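You operate a simulated robot arm through the tools that you are given. There is no shell and no other tool.

The job below is to be done with a simulated robot arm. You get a single attempt, and the scene is never put back.

TASK
Machine three's emergency stop was knocked in by mistake: free it and knit two pieces.
Fine: pull the red stop out, press RESET once, set the count with the UP and DOWN keys, press START and watch till DONE.

It is judged by the outcome, as a careful person would: the job done as asked, and still so three seconds after it is handed in. It fails if anything else is knocked over, pushed out of place, dropped, spilled or broken.

THE ROBOT
A 6-joint arm with a two-finger gripper, fixed in place. Base frame: the origin is at the foot of the arm, x ahead of it, y to its left, z up. Lengths are in m, angles in degrees, forces in N, time in s.
With the tool pointing down near the work surface it reaches from about 0.14 to 0.66 m from the base axis. Its first joint turns from -66.0 to 66.0 degrees. Payload 2.45 kg.
Tool frame: the origin (TCP) lies between the finger pads and is the grasp point; the fingertips stand 0.03 m ahead of it; z points along the fingers, y is the line along which they close. The gripper opens to 0.106 m. The gripper's body begins 0.079 m behind the TCP.
Orientation is told as [roll, pitch, yaw] about the base's x, y, z axes, in that order, counted from this pose: with the fingers straight down and closing along the base's y, the tool's x points along the base's -x, its y along +y and its z along -z.

THE INTERFACE
- The arm moves only by the tool send_rows. Its argument "series" is one flat list of numbers, 6 for each row, row after row: the shift along the tool's x, y, z in m, then the turn, a rotation vector about the tool's x, y, z in degrees. In form: [x, y, z, rx, ry, rz, x, y, z, rx, ry, rz, ...]. A call has 1 to 20 rows; each row shifts and turns the commanded pose from where the row before left it, along the tool's axes as they then stand. "jaw" is the opening in per cent of the stroke, from 0 (shut) to 100 (fully open), set as the call begins (left out, the last holds). Each row takes 0.2 s and may step no farther than 0.05 m and 8.6 degrees from the row before; otherwise, or with a gripper value out of range, the whole call is refused. A pose out of reach is approached as far as the arm can. The call stops where the force on the tool passes 70 N (or 10 N more than at its start, if that is more) or the arm is blocked; 0.2 s more then pass. The fingers move at their own pace (about 0.153 m/s each) and stop on an object; they squeeze with about 34 N. The grip force told is the motor's: it shows also when the fingers shut on nothing. Time passes only in rows, and 0.2 s behind the last, so rows that do not move let the fingers close. The reply holds the time, the measured pose of the TCP, the force on the tool along the base axes, the opening and the grip force, in the units named above and with some noise, with the torque about the TCP (base axes, N m) and any sound that the robot's microphone picked up.
- Cameras (640 x 400 px; columns grow to the right, rows downward): "scene" is fixed at [0.0364, 0.3964, 1.4181]; the picture's right is [-0.92, -0.39, 0.00], its down [-0.16, 0.39, -0.91] and it looks along [0.35, -0.84, -0.42] (base axes); focal length 272 px, centre (320, 200). "wrist" rides on the gripper at [0.076, -0.002, -0.106] in the tool frame; the picture's right is [0.02, 1.00, 0.00], its down [-0.78, 0.02, -0.62] and it looks along [-0.62, 0.01, 0.78] (tool axes); focal length 247 px, centre (320, 200).
- grab_frame(camera): a new picture of that camera. The clock stands still meanwhile.
- pixel_to_xyz(camera, pixels): for up to 12 pixels [column, row] of the newest picture of that camera ("zoom" is the newest enlarged one), the place [x, y, z] in the base frame of the surface seen there, good to about 0.003 m. The clock stands still meanwhile.
- inspect(camera, box): a new picture of the part [left, top, right, bottom] of that camera's present view, enlarged. The clock stands still meanwhile.
- hand_in(): hands the job in; it is judged then, once.

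Open the gripper and draw the arm clear of the work before you hand the job in, unless the task says otherwise.

The tools are called by a JSON object that holds its "op" and its "data". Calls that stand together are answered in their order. send_rows: Moves the arm, as the interface text tells. Its arguments: {"type":"object","properties":{"series":{"type":"array","items":{"type":"number"}},"jaw":{"type":"number"}},"required":["series"]} The other tools are called the same way: grab_frame (camera) takes a picture; pixel_to_xyz (camera, pixels) gives the place of the surface under pixels of a picture; inspect (camera, box) takes an enlarged picture of a part of a camera's view; hand_in () hands the job in.

At the start:

```text
time: 0.0
position: [0.2355, -0.2158, 1.3648]
orientation: [0.0, -0.1, 0.0]
force: [-0.3, 0.2, 0.0]
wrist_torque: [0.03, 0.01, 0.0]
gripper_width: 0.1059
finger_force: 0.1
```

scene: 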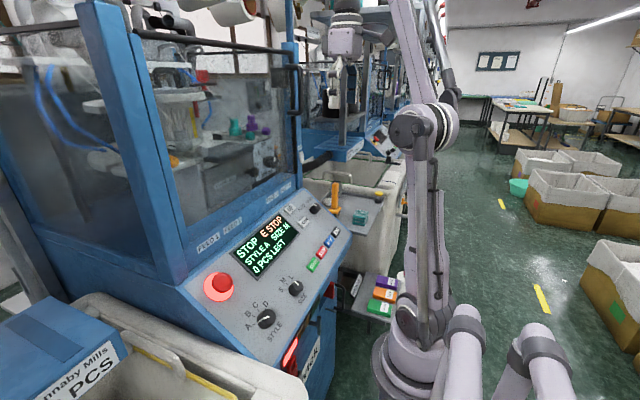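
wrist: 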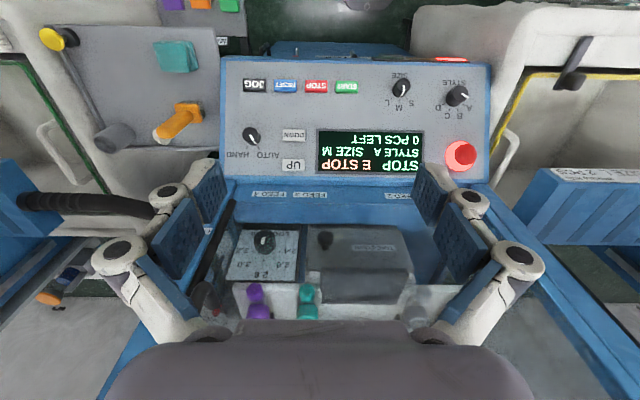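

The scene picture shows the panel with the lit red stop near (219,287) and the display reading "STOP E STOP / STYLE A SIZE M / 0 PCS LEFT". I'll take enlarged views to read the labels.

{"op": "inspect", "data": {"camera": "scene", "box": [180, 180, 360, 350]}}

{"op": "inspect", "data": {"camera": "wrist", "box": [210, 40, 510, 220]}}

{"op": "grab_frame", "data": {"camera": "scene"}}

{"op": "grab_frame", "data": {"camera": "wrist"}}

```text
2.35 times, centred on (270, 265) of scene
```

zoom: 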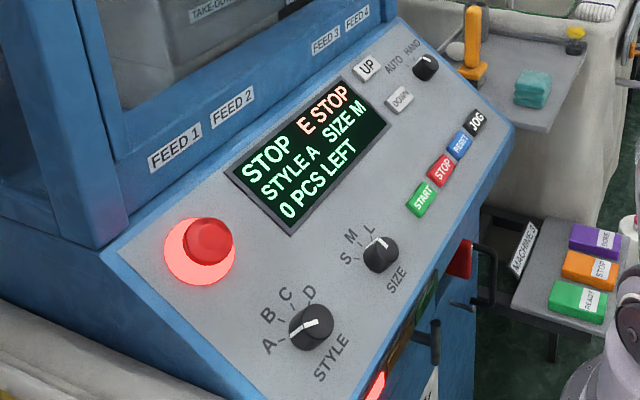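

```text
2.13 times, centred on (360, 130) of wrist
```

zoom: 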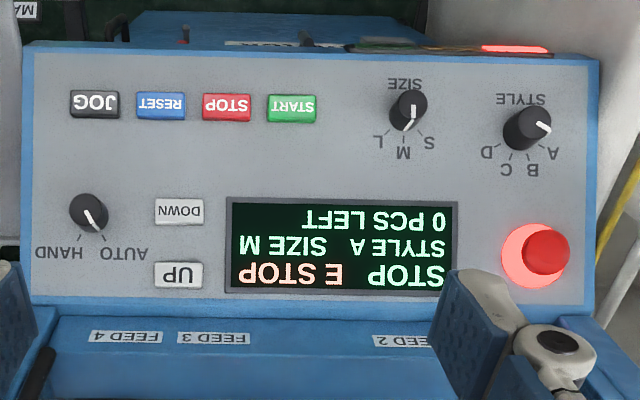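

```text
taken
```

scene: 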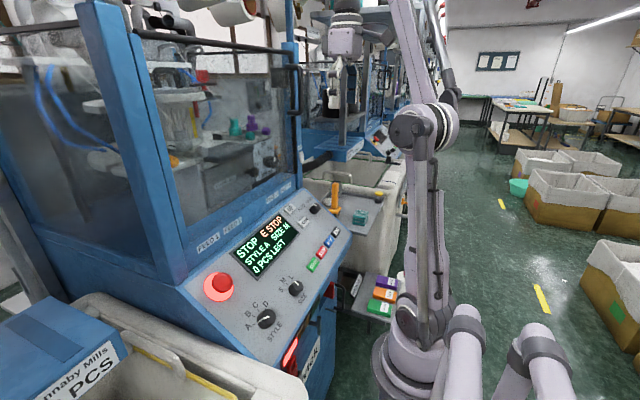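

```text
taken
```

wrist: 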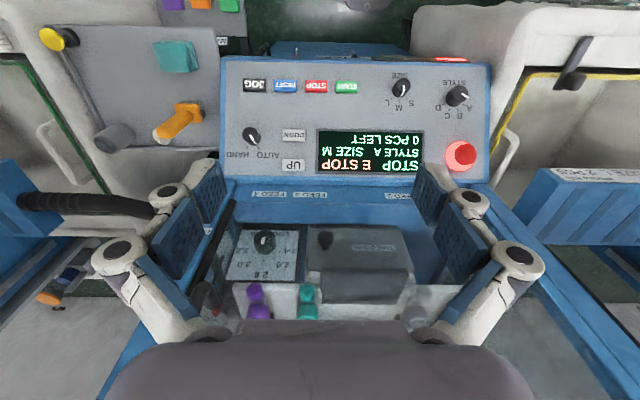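

The panel is readable and the plate beside it says MACHINE 3. I'll measure the stop knob, keys and panel surface from the wrist picture.

{"op": "pixel_to_xyz", "data": {"camera": "wrist", "pixels": [[464, 154], [450, 148], [461, 170], [293, 165], [293, 135], [286, 86], [347, 87], [317, 87], [300, 110], [470, 120], [440, 75], [235, 170]]}}

{"op": "inspect", "data": {"camera": "wrist", "box": [420, 120, 500, 190]}}

{"op": "inspect", "data": {"camera": "scene", "box": [190, 250, 250, 320]}}

```text
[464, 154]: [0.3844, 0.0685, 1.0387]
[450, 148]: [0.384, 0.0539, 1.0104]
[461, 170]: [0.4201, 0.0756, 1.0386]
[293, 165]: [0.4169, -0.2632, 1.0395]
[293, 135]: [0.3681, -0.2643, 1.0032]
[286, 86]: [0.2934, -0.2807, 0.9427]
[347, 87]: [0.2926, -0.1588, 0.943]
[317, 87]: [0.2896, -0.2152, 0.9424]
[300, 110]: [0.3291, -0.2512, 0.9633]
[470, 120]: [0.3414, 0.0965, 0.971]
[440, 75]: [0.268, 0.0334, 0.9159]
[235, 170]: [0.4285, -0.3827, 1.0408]
```

```text
5.71 times, centred on (460, 155) of wrist
```

zoom: 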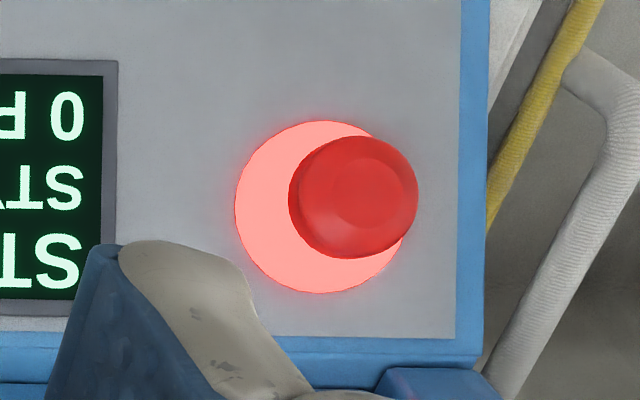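

```text
5.71 times, centred on (220, 285) of scene
```

zoom: 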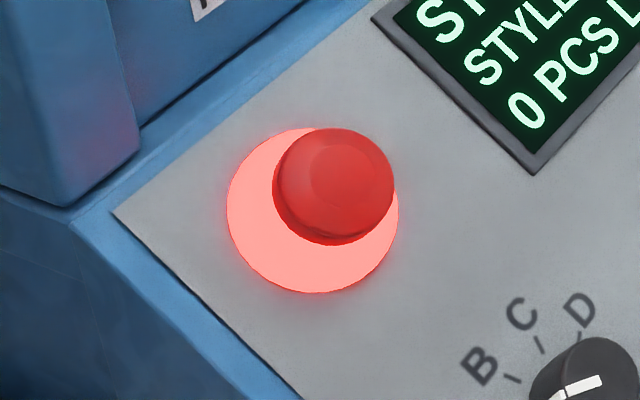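

The panel slopes about 37° (rising with x), and the stop cap's top is near (0.384, 0.069, 1.039), about 27 mm proud. I'll measure more points on the cap, collar and keys for exact centres.

{"op": "grab_frame", "data": {"camera": "wrist"}}

{"op": "pixel_to_xyz", "data": {"camera": "wrist", "pixels": [[465.8, 154.5], [457, 154], [474, 154], [466, 147], [466, 162], [446, 156], [460, 170], [452, 144], [425, 120], [480, 100], [225, 120], [230, 70]]}}

{"op": "pixel_to_xyz", "data": {"camera": "scene", "pixels": [[219, 282], [222, 280], [212, 281], [231, 283], [219, 292], [225, 298], [207, 285], [215, 275], [240, 320], [316, 265]]}}

```text
taken
```

wrist: 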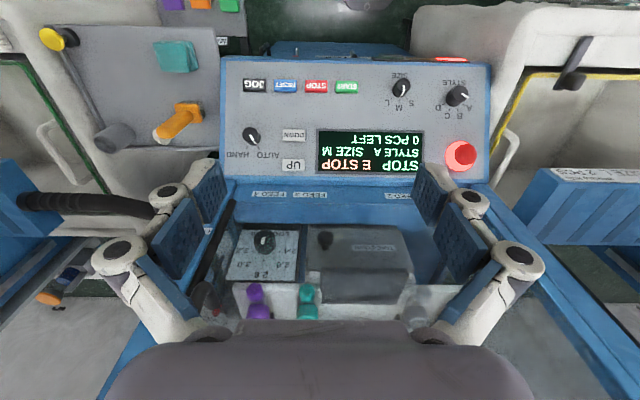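

```text
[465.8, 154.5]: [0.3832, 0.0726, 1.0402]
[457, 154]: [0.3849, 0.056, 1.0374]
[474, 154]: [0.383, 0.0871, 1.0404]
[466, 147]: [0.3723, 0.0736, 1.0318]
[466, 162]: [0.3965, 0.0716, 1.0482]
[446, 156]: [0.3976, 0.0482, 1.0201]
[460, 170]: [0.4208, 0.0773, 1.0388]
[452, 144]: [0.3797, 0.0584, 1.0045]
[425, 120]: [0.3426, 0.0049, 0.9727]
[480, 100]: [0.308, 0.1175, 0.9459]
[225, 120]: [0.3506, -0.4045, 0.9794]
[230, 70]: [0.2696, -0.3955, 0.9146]
```

```text
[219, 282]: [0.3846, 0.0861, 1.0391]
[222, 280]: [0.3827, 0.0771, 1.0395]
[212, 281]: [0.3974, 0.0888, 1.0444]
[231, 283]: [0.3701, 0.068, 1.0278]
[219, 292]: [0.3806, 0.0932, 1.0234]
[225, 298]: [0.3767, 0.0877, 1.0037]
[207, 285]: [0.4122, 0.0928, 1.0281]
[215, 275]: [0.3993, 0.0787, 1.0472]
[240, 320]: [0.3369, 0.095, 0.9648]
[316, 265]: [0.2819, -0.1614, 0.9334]
```

Cap centre is about (0.384, 0.073, 1.040), its foot on the panel near (0.401, 0.074, 1.0185), with the panel tilted 38°. First I tilt the tool to face the panel squarely, well clear of it.

{"op": "send_rows", "data": {"series": [0, 0, 0, 0, -7.6, 0, 0, 0, 0, 0, -7.6, 0, 0, 0, 0, 0, -7.6, 0, 0, 0, 0, 0, -7.6, 0, 0, 0, 0, 0, -7.6, 0, 0, 0, 0, 0, 0, 0], "jaw": 70}}

```text
time: 1.4
position: [0.2449, -0.2114, 1.3641]
orientation: [-0.1, -38.0, -0.1]
force: [0.2, 0.2, 0.0]
wrist_torque: [0.02, 0.0, 0.03]
gripper_width: 0.0741
finger_force: 0.0
out of reach, approached as far as the arm can: row 5
```

The tool is now tilted -38°; the arm sat slightly off the commanded point, being at the edge of its reach. Next I move toward a standoff above the stop button in small rows.

{"op": "send_rows", "data": {"series": [0.007, 0.024, 0.019, 0, 0, 0, 0.007, 0.024, 0.019, 0, 0, 0, 0.007, 0.024, 0.019, 0, 0, 0, 0.007, 0.024, 0.019, 0, 0, 0, 0.007, 0.024, 0.019, 0, 0, 0, 0.007, 0.024, 0.019, 0, 0, 0, 0.007, 0.024, 0.019, 0, 0, 0, 0.007, 0.024, 0.019, 0, 0, 0, 0.007, 0.024, 0.019, 0, 0, 0, 0.007, 0.024, 0.019, 0, 0, 0, 0, 0, 0, 0, 0, 0]}}

{"op": "grab_frame", "data": {"camera": "wrist"}}

{"op": "grab_frame", "data": {"camera": "scene"}}

```text
time: 3.8
position: [0.3046, 0.029, 1.1724]
orientation: [0.1, -38.0, 0.0]
force: [0.2, 0.3, 1.1]
wrist_torque: [0.01, -0.02, 0.03]
gripper_width: 0.0742
finger_force: 0.0
```

```text
taken
```

wrist: 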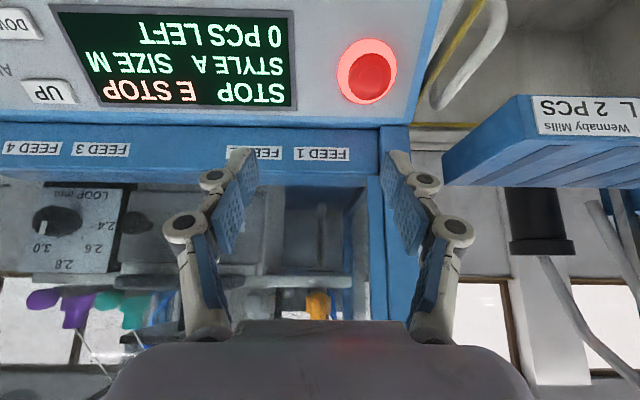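

```text
taken
```

scene: 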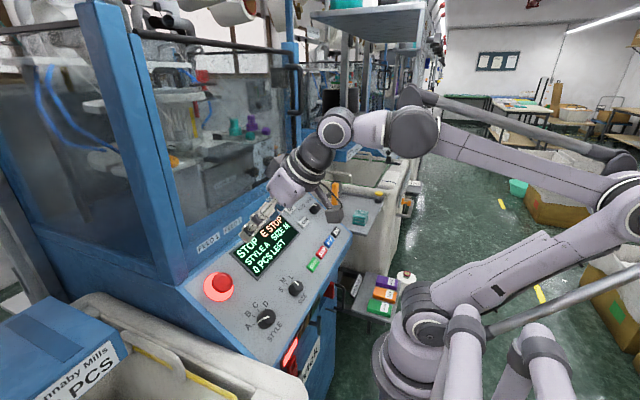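

Now the cap shows at about (370,77) in the wrist picture. I'll measure it and also read the label at (590,115).

{"op": "pixel_to_xyz", "data": {"camera": "wrist", "pixels": [[370, 76], [351, 76], [390, 76], [370, 60], [370, 92], [342, 70], [395, 60], [360, 42], [370, 100], [330, 60], [360, 150], [45, 92]]}}

{"op": "inspect", "data": {"camera": "wrist", "box": [310, 20, 430, 120]}}

{"op": "inspect", "data": {"camera": "wrist", "box": [520, 80, 640, 155]}}

{"op": "inspect", "data": {"camera": "scene", "box": [0, 290, 160, 400]}}

```text
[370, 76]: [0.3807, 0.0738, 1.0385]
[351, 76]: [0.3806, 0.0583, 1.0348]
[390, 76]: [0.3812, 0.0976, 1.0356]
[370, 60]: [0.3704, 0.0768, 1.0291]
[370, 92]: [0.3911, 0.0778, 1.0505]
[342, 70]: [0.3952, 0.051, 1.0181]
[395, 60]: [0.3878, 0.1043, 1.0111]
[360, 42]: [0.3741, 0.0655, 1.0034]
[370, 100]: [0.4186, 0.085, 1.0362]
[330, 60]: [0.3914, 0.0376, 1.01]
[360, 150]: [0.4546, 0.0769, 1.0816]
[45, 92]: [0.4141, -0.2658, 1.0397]
```

```text
4.00 times, centred on (370, 70) of wrist
```

zoom: 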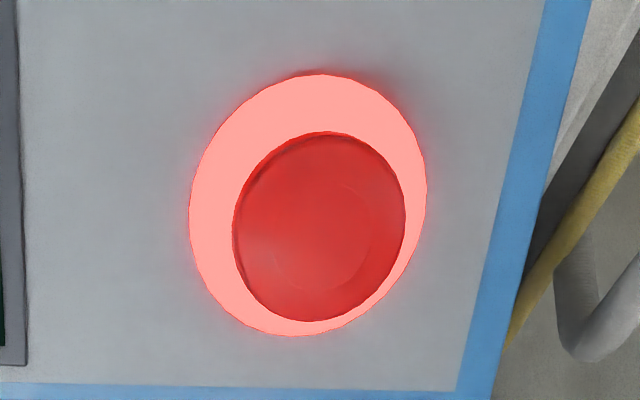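

```text
5.33 times, centred on (580, 118) of wrist
```

zoom: 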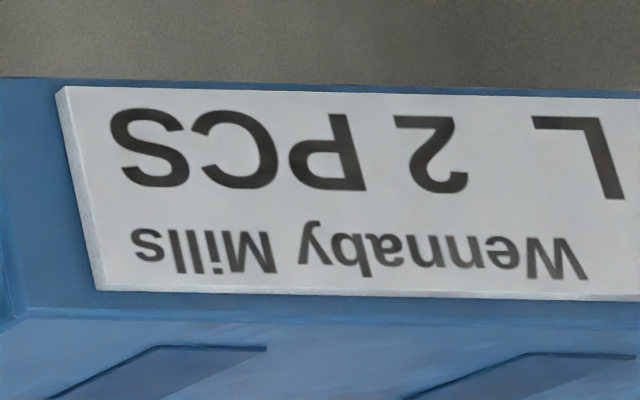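

```text
3.64 times, centred on (80, 345) of scene
```

zoom: 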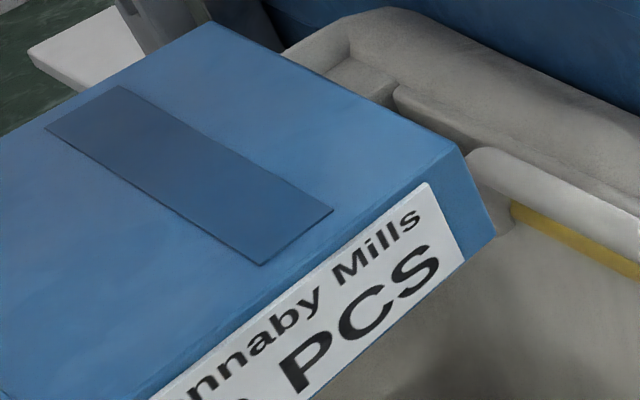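

The box at the right carries a label "…L 2 PCS / Wennaby Mills" cut off by the picture's edge. I want to read all of it before choosing anything, so I'll measure it and slide the camera over to +y at this height.

{"op": "pixel_to_xyz", "data": {"camera": "wrist", "pixels": [[545, 115], [635, 118], [500, 160], [520, 245], [630, 175]]}}

{"op": "send_rows", "data": {"series": [0, 0.02, -0.015, 0, 0, 0, 0, 0.03, -0.015, 0, 0, 0, 0, 0.03, -0.01, 0, 0, 0, 0, 0.03, -0.01, 0, 0, 0, 0, 0.03, 0, 0, 0, 0, 0, 0, 0, 0, 0, 0]}}

{"op": "grab_frame", "data": {"camera": "wrist"}}

```text
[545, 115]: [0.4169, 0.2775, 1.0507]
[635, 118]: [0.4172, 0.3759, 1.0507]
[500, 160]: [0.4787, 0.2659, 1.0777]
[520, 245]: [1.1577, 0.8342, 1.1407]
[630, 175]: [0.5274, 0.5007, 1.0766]
```

```text
time: 5.2
position: [0.2754, 0.1688, 1.2109]
orientation: [0.0, -38.1, -0.1]
force: [-0.2, 0.0, 0.2]
wrist_torque: [-0.03, -0.01, 0.01]
gripper_width: 0.0742
finger_force: 0.1
```

```text
taken
```

wrist: 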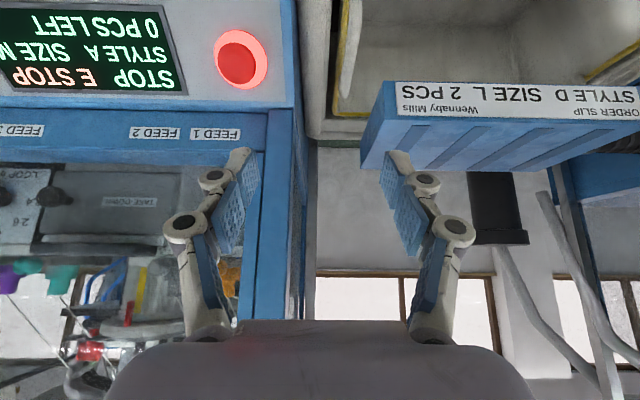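

The slip reads "ORDER SLIP … STYLE D SIZE L 2 PCS". I'll zoom in to see whether it names a machine.

{"op": "inspect", "data": {"camera": "wrist", "box": [380, 70, 640, 230]}}

{"op": "inspect", "data": {"camera": "scene", "box": [280, 250, 420, 340]}}

{"op": "inspect", "data": {"camera": "scene", "box": [260, 320, 360, 400]}}

```text
2.46 times, centred on (510, 150) of wrist
```

zoom: 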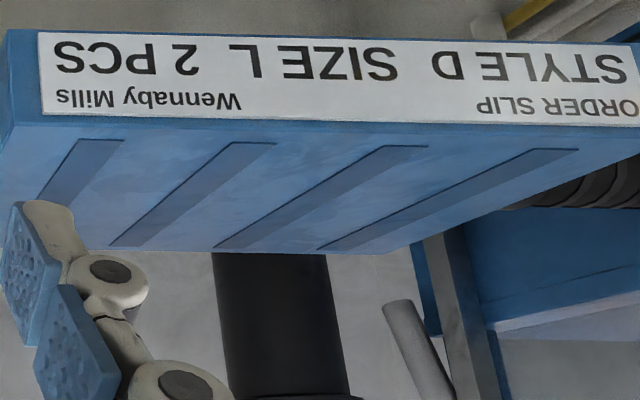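

```text
4.44 times, centred on (350, 295) of scene
```

zoom: 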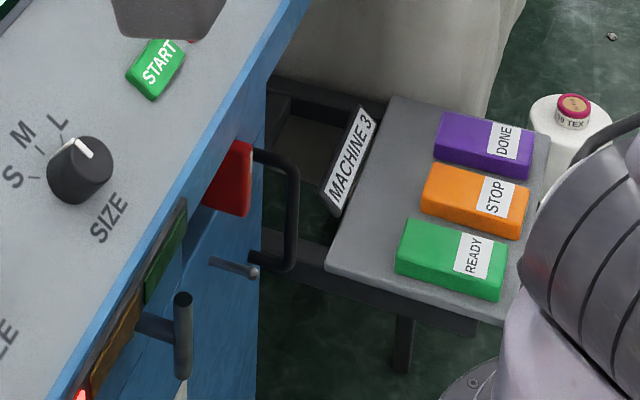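

```text
5.00 times, centred on (310, 360) of scene
```

zoom: 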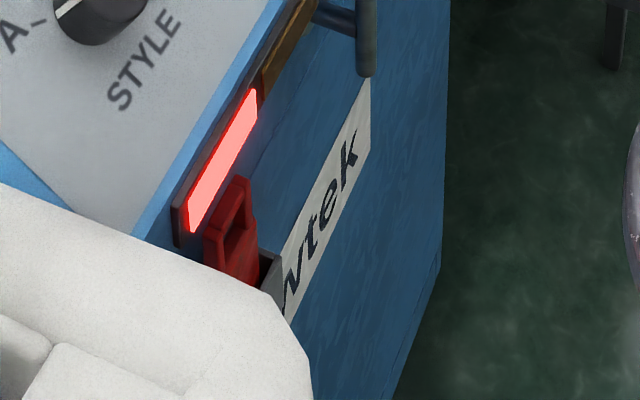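

The slip names no machine and the instructions only cover the stop, RESET, count and START, so the style and size dials stay as they are. I'll measure the cap again from this viewpoint, where it's at about (237,58).

{"op": "inspect", "data": {"camera": "wrist", "box": [190, 10, 290, 100]}}

{"op": "pixel_to_xyz", "data": {"camera": "wrist", "pixels": [[237, 58], [222, 58], [254, 58], [237, 40], [237, 75]]}}

```text
4.44 times, centred on (240, 55) of wrist
```

zoom: 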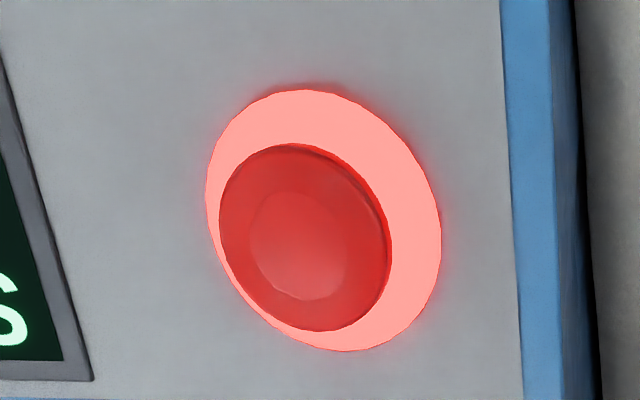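

```text
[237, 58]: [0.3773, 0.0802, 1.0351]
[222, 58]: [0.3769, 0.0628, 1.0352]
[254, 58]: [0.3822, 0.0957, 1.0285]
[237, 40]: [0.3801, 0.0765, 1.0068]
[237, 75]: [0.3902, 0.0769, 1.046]
```

I'll query the flat top's centre and edges directly in the enlarged picture (centre about (299,245)).

{"op": "pixel_to_xyz", "data": {"camera": "zoom", "pixels": [[299, 245], [255, 245], [343, 245], [299, 195], [299, 296], [225, 220], [383, 250], [285, 150], [340, 325], [323, 95], [345, 347], [437, 230]]}}

```text
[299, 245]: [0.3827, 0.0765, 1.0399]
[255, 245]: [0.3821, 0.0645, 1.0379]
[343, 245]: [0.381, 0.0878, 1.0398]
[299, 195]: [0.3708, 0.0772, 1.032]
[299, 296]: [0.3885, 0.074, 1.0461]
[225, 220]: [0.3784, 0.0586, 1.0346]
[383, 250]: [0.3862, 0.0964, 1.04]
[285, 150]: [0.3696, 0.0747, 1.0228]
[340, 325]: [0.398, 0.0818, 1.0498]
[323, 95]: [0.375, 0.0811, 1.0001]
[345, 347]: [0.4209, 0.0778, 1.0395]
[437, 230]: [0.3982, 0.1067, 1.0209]
```

Cap centre is (0.3825, 0.0765, 1.0392), about 39 mm across. I move to a standoff 60 mm above the cap along the panel normal, fingers straddling it along y.

{"op": "send_rows", "data": {"series": [0.0043, -0.0185, 0.02, 0, 0, 0, 0.0043, -0.0185, 0.02, 0, 0, 0, 0.0043, -0.0185, 0.02, 0, 0, 0, 0.0043, -0.0185, 0.02, 0, 0, 0, 0.0042, -0.0183, 0.02, 0, 0, 0, 0, 0, 0.02, 0, 0, 0, 0, 0, 0.0212, 0, 0, 0, 0, 0, 0, 0, 0, 0, 0, 0, 0, 0, 0, 0]}}

{"op": "grab_frame", "data": {"camera": "wrist"}}

{"op": "grab_frame", "data": {"camera": "scene"}}

```text
time: 7.2
position: [0.3449, 0.0769, 1.0848]
orientation: [0.0, -38.0, 0.0]
force: [0.5, 0.8, 0.3]
wrist_torque: [0.02, -0.01, -0.01]
gripper_width: 0.0741
finger_force: 0.0
```

```text
taken
```

wrist: 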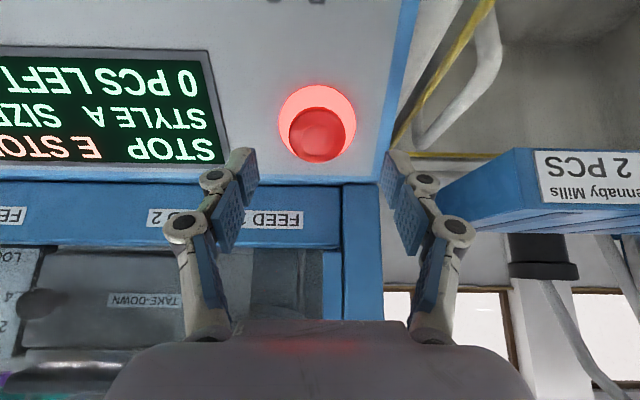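

```text
taken
```

scene: 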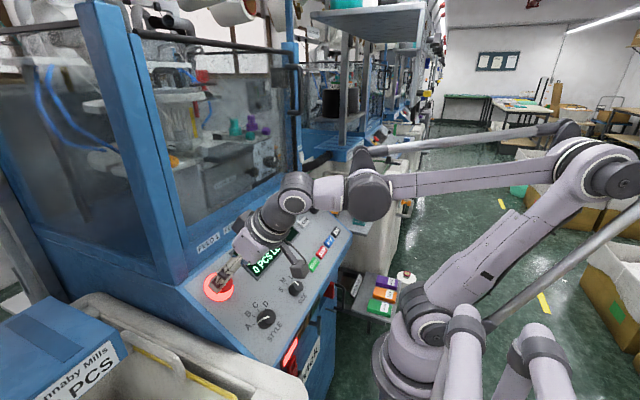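

The cap sits at (318,135), centred between the fingertips at columns 240 and 400. I'll take one more measurement up close before descending.

{"op": "inspect", "data": {"camera": "wrist", "box": [260, 75, 380, 175]}}

{"op": "pixel_to_xyz", "data": {"camera": "wrist", "pixels": [[318, 140], [292, 135], [344, 135], [318, 120], [318, 158], [317, 90], [355, 122], [281, 120]]}}

```text
4.00 times, centred on (320, 125) of wrist
```

zoom: 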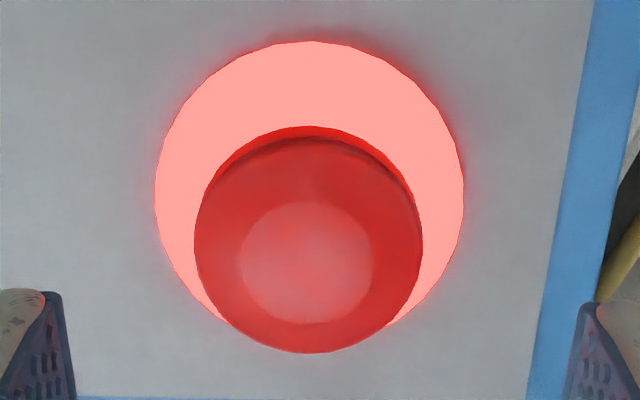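

```text
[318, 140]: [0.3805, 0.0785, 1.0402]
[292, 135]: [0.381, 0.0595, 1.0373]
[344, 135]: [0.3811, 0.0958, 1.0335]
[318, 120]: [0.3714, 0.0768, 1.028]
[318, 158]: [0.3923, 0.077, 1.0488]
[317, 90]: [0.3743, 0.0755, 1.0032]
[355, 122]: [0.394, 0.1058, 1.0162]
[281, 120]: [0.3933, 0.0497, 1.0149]
```

Cap centre agrees with the gripper axis within 1–2 mm. I descend 49 mm along the tool axis so the fingers reach both sides of the cap.

{"op": "send_rows", "data": {"series": [-0.0015, 0, 0.01, 0, 0, 0, 0, 0, 0.01, 0, 0, 0, 0, 0, 0.01, 0, 0, 0, 0, 0, 0.01, 0, 0, 0, 0, 0, 0.009, 0, 0, 0, 0, 0, 0, 0, 0, 0]}}

{"op": "grab_frame", "data": {"camera": "wrist"}}

{"op": "inspect", "data": {"camera": "scene", "box": [170, 200, 330, 320]}}

```text
time: 8.6
position: [0.3777, 0.0763, 1.0484]
orientation: [0.1, -38.1, 0.0]
force: [-0.5, 0.0, -0.1]
wrist_torque: [0.0, -0.02, -0.03]
gripper_width: 0.0746
finger_force: 0.1
```

```text
taken
```

wrist: 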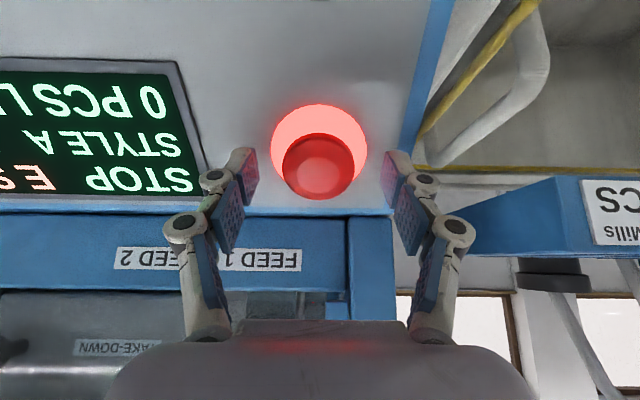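

```text
3.33 times, centred on (250, 260) of scene
```

zoom: 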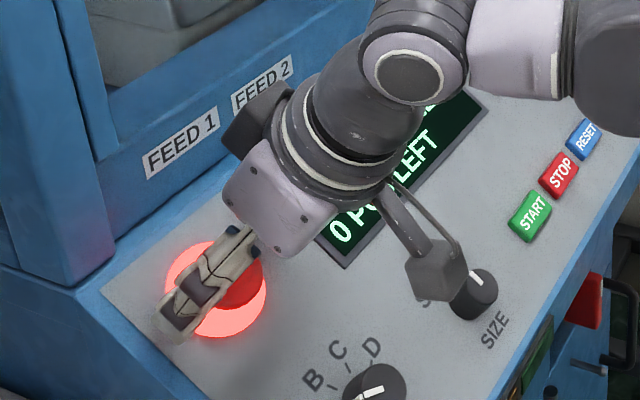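

Force is nil and the fingertips flank the cap at (320,165). I close the gripper on it.

{"op": "send_rows", "data": {"series": [0, 0, 0, 0, 0, 0, 0, 0, 0, 0, 0, 0, 0, 0, 0, 0, 0, 0, 0, 0, 0, 0, 0, 0], "jaw": 0}}

{"op": "inspect", "data": {"camera": "wrist", "box": [220, 80, 420, 220]}}

```text
time: 9.6
position: [0.3765, 0.0754, 1.0486]
orientation: [-0.1, -38.0, 0.1]
force: [-2.0, -11.0, 4.9]
wrist_torque: [-0.29, 0.13, -0.17]
gripper_width: 0.0406
finger_force: 44.6
```

```text
2.86 times, centred on (320, 150) of wrist
```

zoom: 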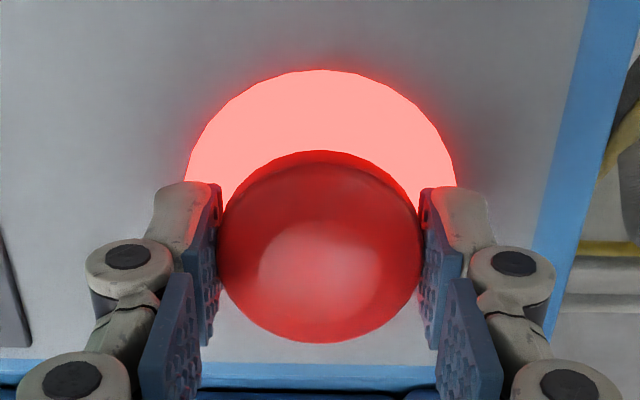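

The fingers hold the 41 mm cap with a solid grip and a small sideways load (-11 N in y). I ease that off by 1 mm and pull straight out in small steps.

{"op": "send_rows", "data": {"series": [0, -0.001, 0, 0, 0, 0, 0, 0, -0.002, 0, 0, 0, 0, 0, -0.002, 0, 0, 0, 0, 0, -0.002, 0, 0, 0, 0, 0, -0.002, 0, 0, 0]}}

{"op": "grab_frame", "data": {"camera": "wrist"}}

{"op": "inspect", "data": {"camera": "scene", "box": [170, 200, 330, 320]}}

```text
time: 10.8
position: [0.3715, 0.0744, 1.0547]
orientation: [0.1, -37.9, -0.1]
force: [17.7, -2.1, -33.9]
wrist_torque: [0.0, 0.04, 0.0]
gripper_width: 0.0408
finger_force: 45.2
```

```text
taken
```

wrist: 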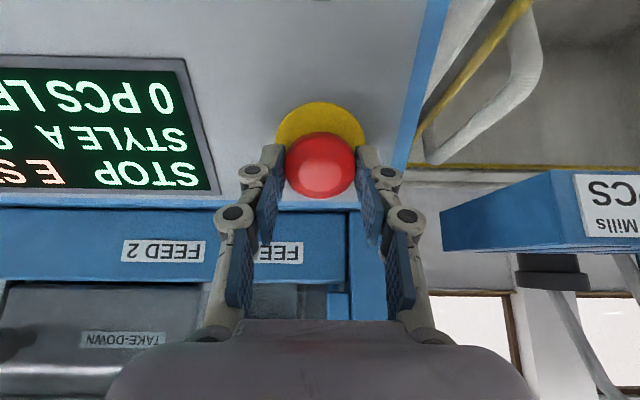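

```text
3.33 times, centred on (250, 260) of scene
```

zoom: 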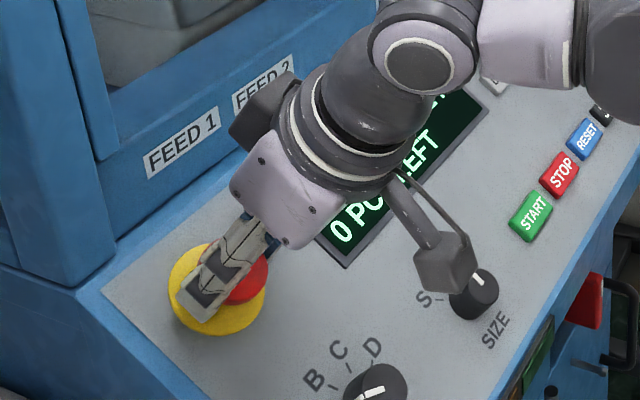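

The collar has gone from lit red to yellow, so the stop has released, with a 38 N pull now held against its end stop. I open the jaws in place and check that it stays out.

{"op": "send_rows", "data": {"series": [0, 0, 0, 0, 0, 0, 0, 0, 0, 0, 0, 0, 0, 0, 0, 0, 0, 0], "jaw": 70}}

{"op": "grab_frame", "data": {"camera": "wrist"}}

```text
time: 11.6
position: [0.3705, 0.0745, 1.0561]
orientation: [0.0, -38.0, -0.1]
force: [0.9, -0.1, 0.1]
wrist_torque: [-0.02, -0.02, -0.04]
gripper_width: 0.0742
finger_force: 0.0
```

```text
taken
```

wrist: 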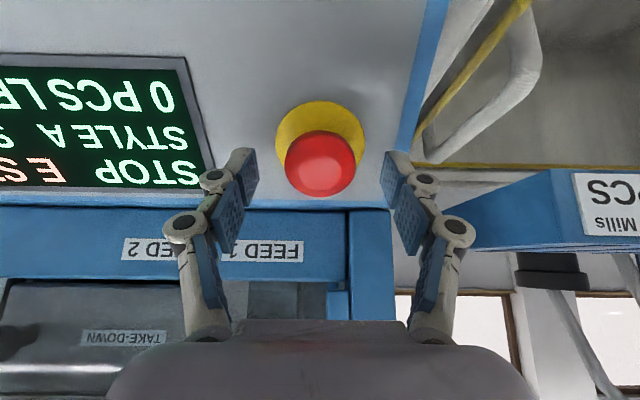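

The stop stays out by itself with the collar dark. I back off 80 mm along the tool axis, shut the jaws to make a pressing tip, and travel over the keys.

{"op": "send_rows", "data": {"series": [0, 0, -0.02, 0, 0, 0, 0, 0, -0.03, 0, 0, 0, 0, 0, -0.03, 0, 0, 0, 0, 0, 0, 0, 0, 0]}}

{"op": "send_rows", "data": {"series": [0.01305, -0.03555, 0, 0, 0, 0, 0.01305, -0.03555, 0, 0, 0, 0, 0.01305, -0.03555, 0, 0, 0, 0, 0.01305, -0.03555, 0, 0, 0, 0, 0.01305, -0.03555, 0, 0, 0, 0, 0.01305, -0.03555, 0, 0, 0, 0, 0.01305, -0.03555, 0, 0, 0, 0, 0.01305, -0.03555, 0, 0, 0, 0, 0.01305, -0.03555, 0, 0, 0, 0, 0.01305, -0.03555, 0, 0, 0, 0, 0, 0, 0, 0, 0, 0], "jaw": 0}}

{"op": "grab_frame", "data": {"camera": "wrist"}}

{"op": "grab_frame", "data": {"camera": "scene"}}

```text
time: 12.6
position: [0.3221, 0.075, 1.1181]
orientation: [0.0, -38.0, 0.0]
force: [-0.9, 0.0, 0.6]
wrist_torque: [-0.02, -0.03, 0.0]
gripper_width: 0.0742
finger_force: 0.0
```

```text
time: 15.0
position: [0.2658, -0.2556, 1.0366]
orientation: [-0.1, -38.0, 0.0]
force: [0.3, 0.3, -0.2]
wrist_torque: [0.01, -0.01, 0.0]
gripper_width: 0.0002
finger_force: 28.9
out of reach, approached as far as the arm can: row 8, 9, 10
```

```text
taken
```

wrist: 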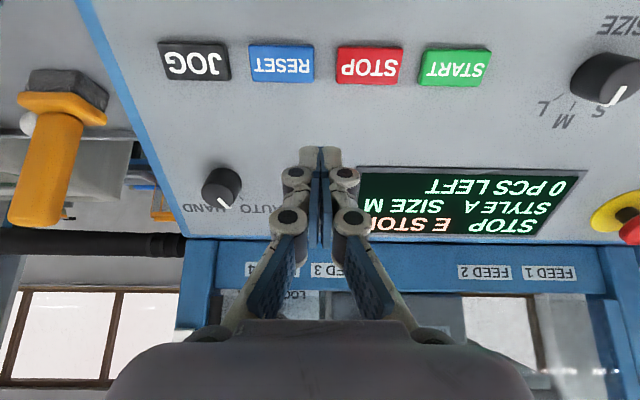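

```text
taken
```

scene: 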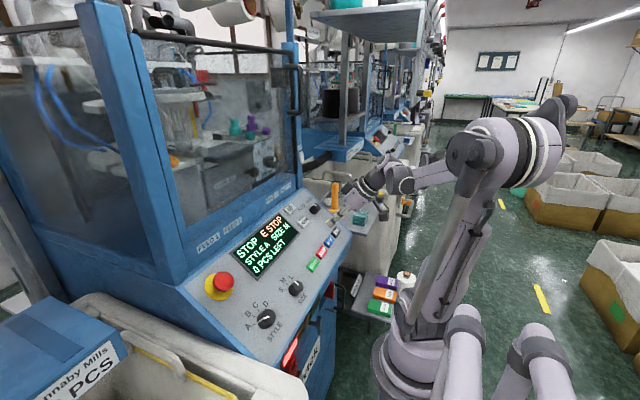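

The arm hit its first-joint limit (wrist near -66°), stopping at (0.266, -0.256, 1.037); less tilt puts the wrist within range. I'll measure RESET (281,63), START (455,67) and STOP (370,65) here, then tilt back 10°.

{"op": "pixel_to_xyz", "data": {"camera": "wrist", "pixels": [[281, 63], [252, 63], [310, 63], [281, 48], [281, 79], [455, 67], [425, 67], [485, 67], [370, 65], [330, 100], [420, 120], [195, 62]]}}

{"op": "inspect", "data": {"camera": "scene", "box": [260, 180, 360, 280]}}

{"op": "send_rows", "data": {"series": [0, 0, 0, 0, 5, 0, 0, 0, 0, 0, 5, 0, 0, 0, 0, 0, 0, 0]}}

```text
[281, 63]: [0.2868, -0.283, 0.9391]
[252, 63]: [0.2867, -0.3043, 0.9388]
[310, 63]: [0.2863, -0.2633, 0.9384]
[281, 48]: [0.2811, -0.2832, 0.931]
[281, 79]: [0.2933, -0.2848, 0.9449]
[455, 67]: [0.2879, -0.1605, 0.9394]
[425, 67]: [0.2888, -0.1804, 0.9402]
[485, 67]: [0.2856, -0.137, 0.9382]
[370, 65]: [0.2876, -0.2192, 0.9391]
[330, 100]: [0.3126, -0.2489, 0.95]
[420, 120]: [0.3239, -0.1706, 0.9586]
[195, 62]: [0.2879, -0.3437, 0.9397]
```

```text
4.00 times, centred on (310, 230) of scene
```

zoom: 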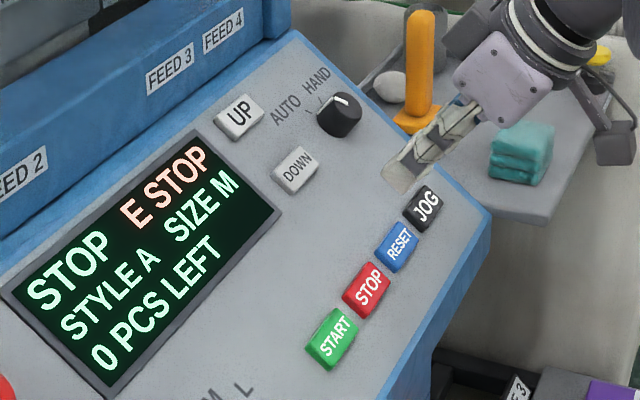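

```text
time: 15.8
position: [0.2675, -0.2557, 1.0378]
orientation: [0.0, -28.0, -0.1]
force: [-0.1, -0.4, 0.3]
wrist_torque: [0.02, 0.01, 0.01]
gripper_width: 0.0002
finger_force: 29.3
```

RESET's face is centred near (0.288, -0.283, 0.939), 44 mm wide and about 7 mm proud. I move the closed fingertips to hover about 25 mm above it.

{"op": "send_rows", "data": {"series": [0.0151, -0.0137, 0.01, 0, 0, 0, 0.0151, -0.0136, 0.01, 0, 0, 0, 0, 0, 0.011, 0, 0, 0, 0, 0, 0.0112, 0, 0, 0, 0, 0, 0, 0, 0, 0]}}

{"op": "grab_frame", "data": {"camera": "wrist"}}

{"op": "inspect", "data": {"camera": "scene", "box": [260, 180, 360, 280]}}

```text
time: 17.0
position: [0.26, -0.2833, 0.9867]
orientation: [0.0, -28.0, 0.0]
force: [-0.1, -0.1, -0.8]
wrist_torque: [-0.01, -0.01, 0.01]
gripper_width: 0.0
finger_force: 28.6
```

```text
taken
```

wrist: 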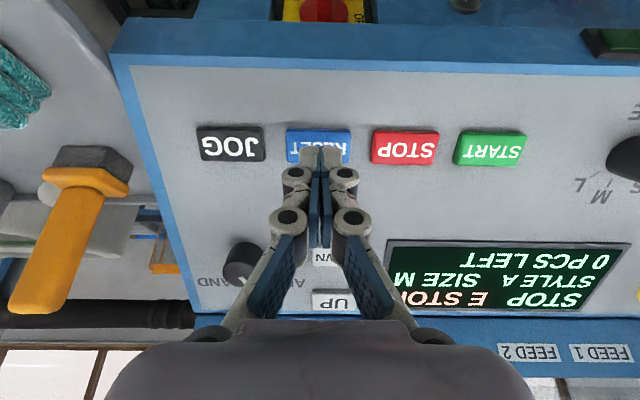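

```text
4.00 times, centred on (310, 230) of scene
```

zoom: 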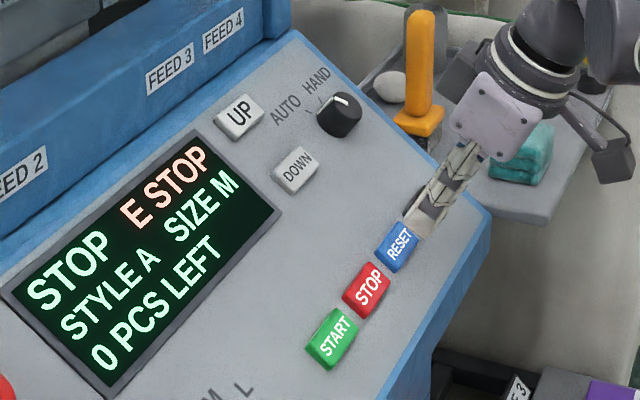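

The tips are over RESET at (320,150) with the display still showing E STOP. I advance 24 mm toward the key in small steps and check force.

{"op": "send_rows", "data": {"series": [0, 0, 0.008, 0, 0, 0, 0, 0, 0.008, 0, 0, 0, 0, 0, 0.006, 0, 0, 0]}}

{"op": "send_rows", "data": {"series": [0, 0, 0.0015, 0, 0, 0, 0, 0, 0.0015, 0, 0, 0]}}

{"op": "inspect", "data": {"camera": "wrist", "box": [220, 100, 640, 330]}}

```text
time: 17.8
position: [0.2717, -0.2833, 0.9672]
orientation: [0.0, -28.0, -0.1]
force: [-0.1, 0.6, 0.2]
wrist_torque: [-0.01, -0.02, -0.01]
gripper_width: 0.0001
finger_force: 28.8
```

```text
time: 18.4
position: [0.2731, -0.2841, 0.9636]
orientation: [0.0, -28.0, 0.0]
force: [-0.7, 0.6, 0.8]
wrist_torque: [0.0, 0.0, 0.0]
gripper_width: 0.0063
finger_force: 28.2
```

```text
1.52 times, centred on (430, 215) of wrist
```

zoom: 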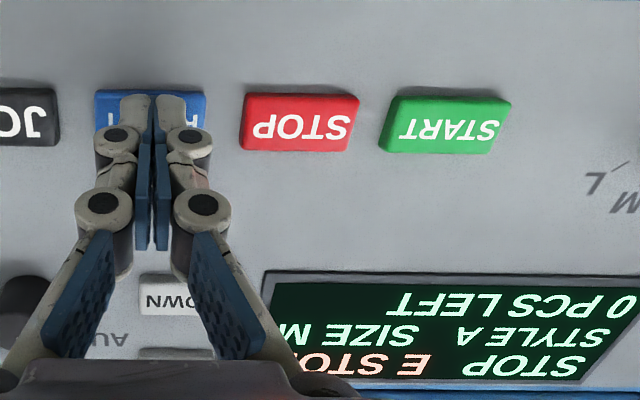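

The tips are just about touching (force ~1 N); the jaws have spread 6 mm, perhaps from the contact. I press a little further in 1 mm steps.

{"op": "send_rows", "data": {"series": [0, 0, 0.001, 0, 0, 0, 0, 0, 0.001, 0, 0, 0], "jaw": 0}}

{"op": "inspect", "data": {"camera": "wrist", "box": [220, 100, 640, 330]}}

```text
time: 19.0
position: [0.2733, -0.2831, 0.9624]
orientation: [0.0, -28.0, 0.0]
force: [-2.2, -1.1, 2.9]
wrist_torque: [-0.02, -0.02, -0.01]
gripper_width: 0.0058
finger_force: 28.6
heard: click
```

```text
1.52 times, centred on (430, 215) of wrist
```

zoom: 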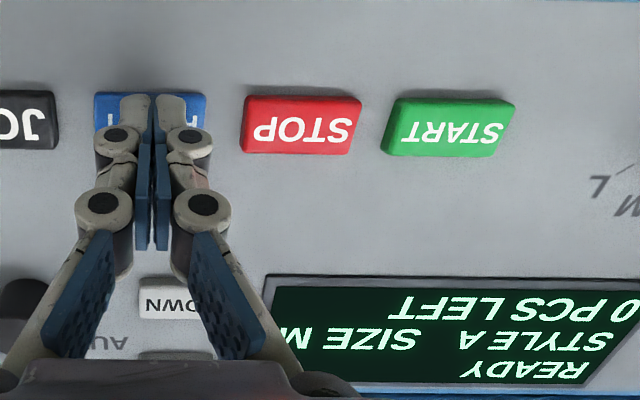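

A click was heard and the display now reads READY / STYLE A SIZE M / 0 PCS LEFT. I back off along the tool axis and take a new look at the UP key.

{"op": "send_rows", "data": {"series": [0, 0, -0.005, 0, 0, 0, 0, 0, -0.015, 0, 0, 0, 0, 0, -0.02, 0, 0, 0, 0, 0, 0, 0, 0, 0]}}

{"op": "grab_frame", "data": {"camera": "wrist"}}

{"op": "grab_frame", "data": {"camera": "scene"}}

```text
time: 20.0
position: [0.254, -0.2832, 0.9974]
orientation: [0.0, -28.0, 0.0]
force: [-0.8, -0.1, -0.3]
wrist_torque: [0.0, 0.02, 0.03]
gripper_width: 0.0
finger_force: 28.4
```

```text
taken
```

wrist: 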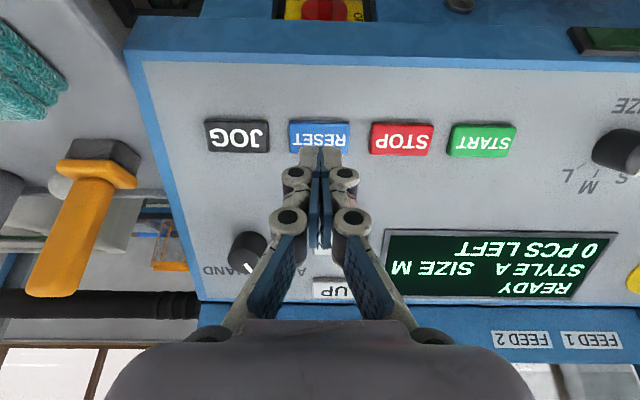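

```text
taken
```

scene: 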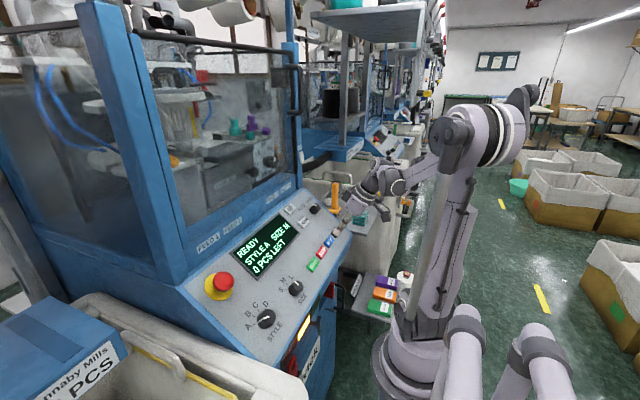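

READY is shown. I'll measure UP and DOWN from an enlarged scene view.

{"op": "inspect", "data": {"camera": "scene", "box": [260, 185, 340, 245]}}

```text
6.67 times, centred on (300, 215) of scene
```

zoom: 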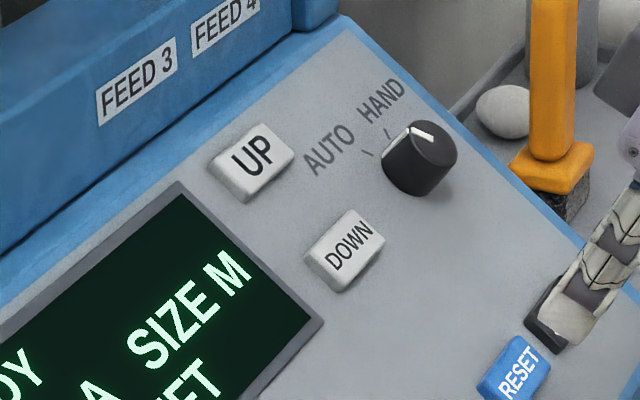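

The mode switch points toward AUTO. I'll measure the UP key's face around (258,158) and DOWN around (345,248) in this enlarged view.

{"op": "pixel_to_xyz", "data": {"camera": "zoom", "pixels": [[254, 155], [225, 163], [282, 155], [245, 135], [262, 180], [347, 247], [320, 255], [375, 240], [350, 130]]}}

{"op": "pixel_to_xyz", "data": {"camera": "wrist", "pixels": [[333, 289], [320, 289], [345, 289], [333, 281], [333, 297], [483, 140], [455, 140], [510, 140], [483, 128], [483, 153]]}}

```text
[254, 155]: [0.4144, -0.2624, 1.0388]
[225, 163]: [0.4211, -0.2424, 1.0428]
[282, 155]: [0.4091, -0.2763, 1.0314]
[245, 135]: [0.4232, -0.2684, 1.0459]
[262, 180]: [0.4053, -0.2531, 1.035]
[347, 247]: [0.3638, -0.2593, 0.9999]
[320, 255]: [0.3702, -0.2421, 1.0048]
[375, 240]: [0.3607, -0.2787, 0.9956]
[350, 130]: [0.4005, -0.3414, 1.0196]
```

```text
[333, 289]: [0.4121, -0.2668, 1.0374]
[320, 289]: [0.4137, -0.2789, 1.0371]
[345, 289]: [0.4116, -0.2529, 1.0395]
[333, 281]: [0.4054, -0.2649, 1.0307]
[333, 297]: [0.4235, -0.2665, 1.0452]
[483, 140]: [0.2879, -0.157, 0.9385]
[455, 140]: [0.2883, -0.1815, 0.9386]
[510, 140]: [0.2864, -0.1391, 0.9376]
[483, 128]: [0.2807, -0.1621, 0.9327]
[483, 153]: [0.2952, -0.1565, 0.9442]
```

UP's face centre is (0.414, -0.263, 1.0385) and DOWN's is 60 mm below it. I move uphill to hover about 20 mm over UP, then turn to face the panel squarely.

{"op": "send_rows", "data": {"series": [-0.03036, 0.00404, -0.006, 0, 0, 0, -0.03036, 0.00404, -0.006, 0, 0, 0, -0.03036, 0.00404, -0.004, 0, 0, 0, -0.03036, 0.00404, 0.002, 0, 0, 0, -0.03036, 0.00404, 0.0035, 0, 0, 0, 0, 0, 0, 0, -5, 0, 0, 0, 0, 0, -5, 0, 0, 0, 0, 0, 0, 0], "jaw": 0}}

{"op": "grab_frame", "data": {"camera": "wrist"}}

{"op": "inspect", "data": {"camera": "scene", "box": [240, 160, 340, 240]}}

```text
time: 21.8
position: [0.3835, -0.2634, 1.0792]
orientation: [0.0, -38.1, -0.2]
force: [0.2, -0.2, 0.4]
wrist_torque: [-0.03, -0.02, -0.01]
gripper_width: 0.0
finger_force: 28.4
```

```text
taken
```

wrist: 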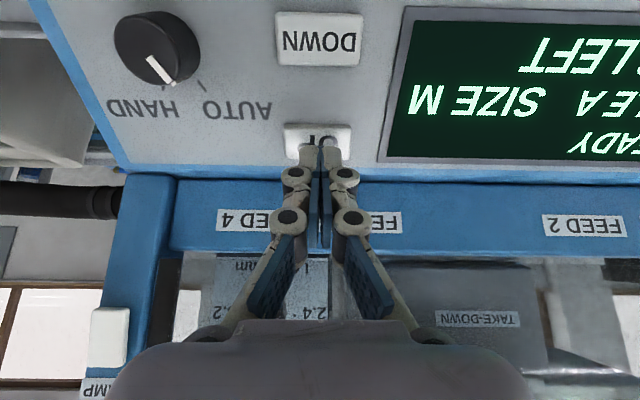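

```text
5.00 times, centred on (290, 200) of scene
```

zoom: 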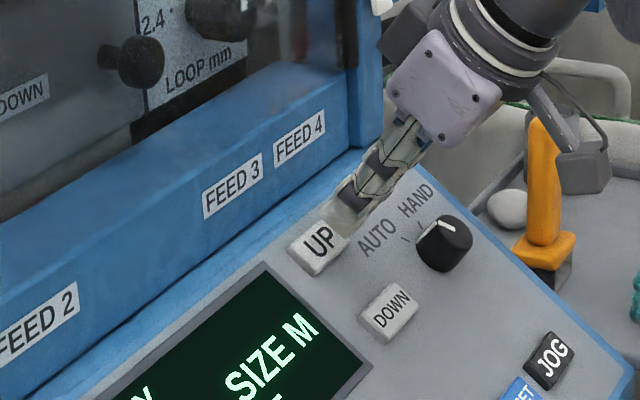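

The tips point at UP's face around (320,140). I advance 18 mm, then press in 1.5 mm steps to about 3 mm past contact.

{"op": "send_rows", "data": {"series": [0, 0, 0.007, 0, 0, 0, 0, 0, 0.007, 0, 0, 0, 0, 0, 0.005, 0, 0, 0]}}

{"op": "send_rows", "data": {"series": [0, 0, 0.0015, 0, 0, 0, 0, 0, 0.0015, 0, 0, 0]}}

{"op": "inspect", "data": {"camera": "scene", "box": [220, 180, 340, 280]}}

```text
time: 22.6
position: [0.3967, -0.2634, 1.0627]
orientation: [0.0, -38.0, -0.1]
force: [0.2, 0.4, -0.3]
wrist_torque: [-0.02, -0.03, -0.01]
gripper_width: 0.0
finger_force: 28.3
```

```text
time: 23.2
position: [0.3984, -0.2625, 1.0608]
orientation: [0.0, -38.0, 0.0]
force: [-0.5, -0.3, 0.5]
wrist_torque: [0.03, 0.01, 0.0]
gripper_width: 0.0061
finger_force: 28.9
heard: click
```

```text
4.00 times, centred on (280, 230) of scene
```

zoom: 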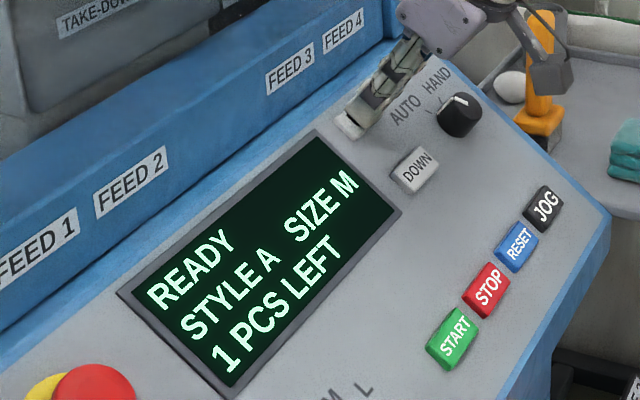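

A click, and the display shows 1 PCS LEFT. I back off 8 mm to let the key come up and check the count before pressing again.

{"op": "send_rows", "data": {"series": [0, 0, -0.004, 0, 0, 0, 0, 0, -0.005, 0, 0, 0, 0, 0, 0, 0, 0, 0]}}

{"op": "inspect", "data": {"camera": "scene", "box": [220, 180, 340, 280]}}

```text
time: 24.0
position: [0.3928, -0.2641, 1.0674]
orientation: [0.0, -38.0, 0.1]
force: [0.2, 0.5, -0.3]
wrist_torque: [-0.02, -0.03, -0.01]
gripper_width: 0.0
finger_force: 27.9
```

```text
4.00 times, centred on (280, 230) of scene
```

zoom: 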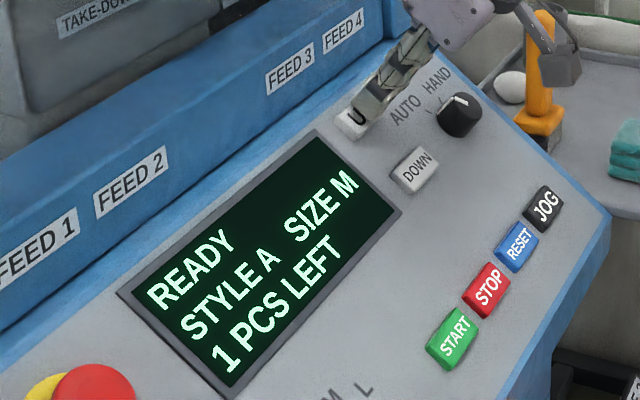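

The count holds at 1 with the key free. I press UP a second time by the same stroke.

{"op": "send_rows", "data": {"series": [0, 0, 0.004, 0, 0, 0, 0, 0, 0.0025, 0, 0, 0, 0, 0, 0.0015, 0, 0, 0, 0, 0, 0.001, 0, 0, 0]}}

{"op": "inspect", "data": {"camera": "scene", "box": [220, 180, 340, 280]}}

```text
time: 25.0
position: [0.397, -0.263, 1.0611]
orientation: [0.0, -38.0, 0.1]
force: [-0.7, 0.2, 1.2]
wrist_torque: [-0.02, -0.05, -0.02]
gripper_width: 0.0059
finger_force: 28.9
```

```text
4.00 times, centred on (280, 230) of scene
```

zoom: 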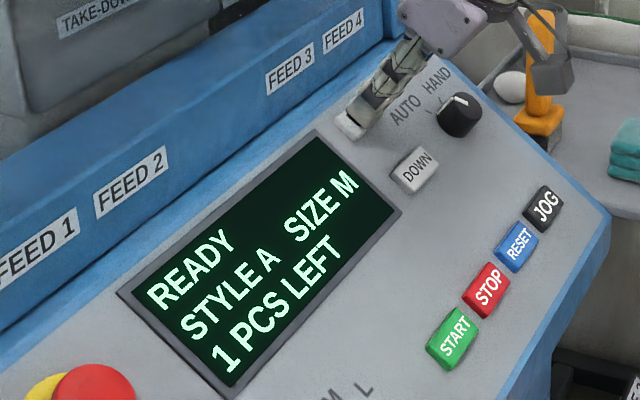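

No click yet and the count is still 1, with light contact (about 1 N). I press 1 mm further.

{"op": "send_rows", "data": {"series": [0, 0, 0.001, 0, 0, 0]}}

{"op": "inspect", "data": {"camera": "scene", "box": [220, 180, 340, 280]}}

```text
time: 25.4
position: [0.3975, -0.263, 1.0604]
orientation: [-0.1, -38.0, -0.1]
force: [-2.0, -0.9, 1.4]
wrist_torque: [-0.03, -0.02, -0.02]
gripper_width: 0.0061
finger_force: 28.7
heard: click
```

```text
4.00 times, centred on (280, 230) of scene
```

zoom: 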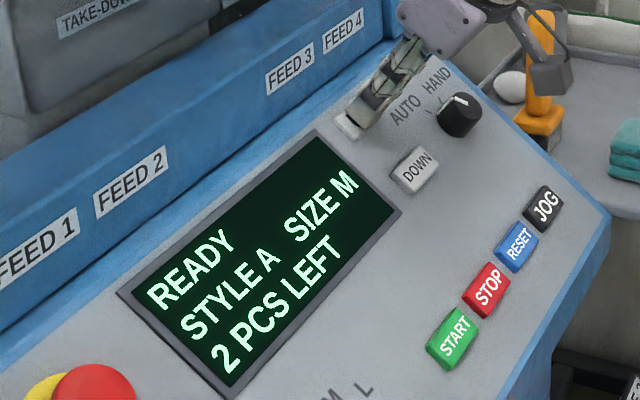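

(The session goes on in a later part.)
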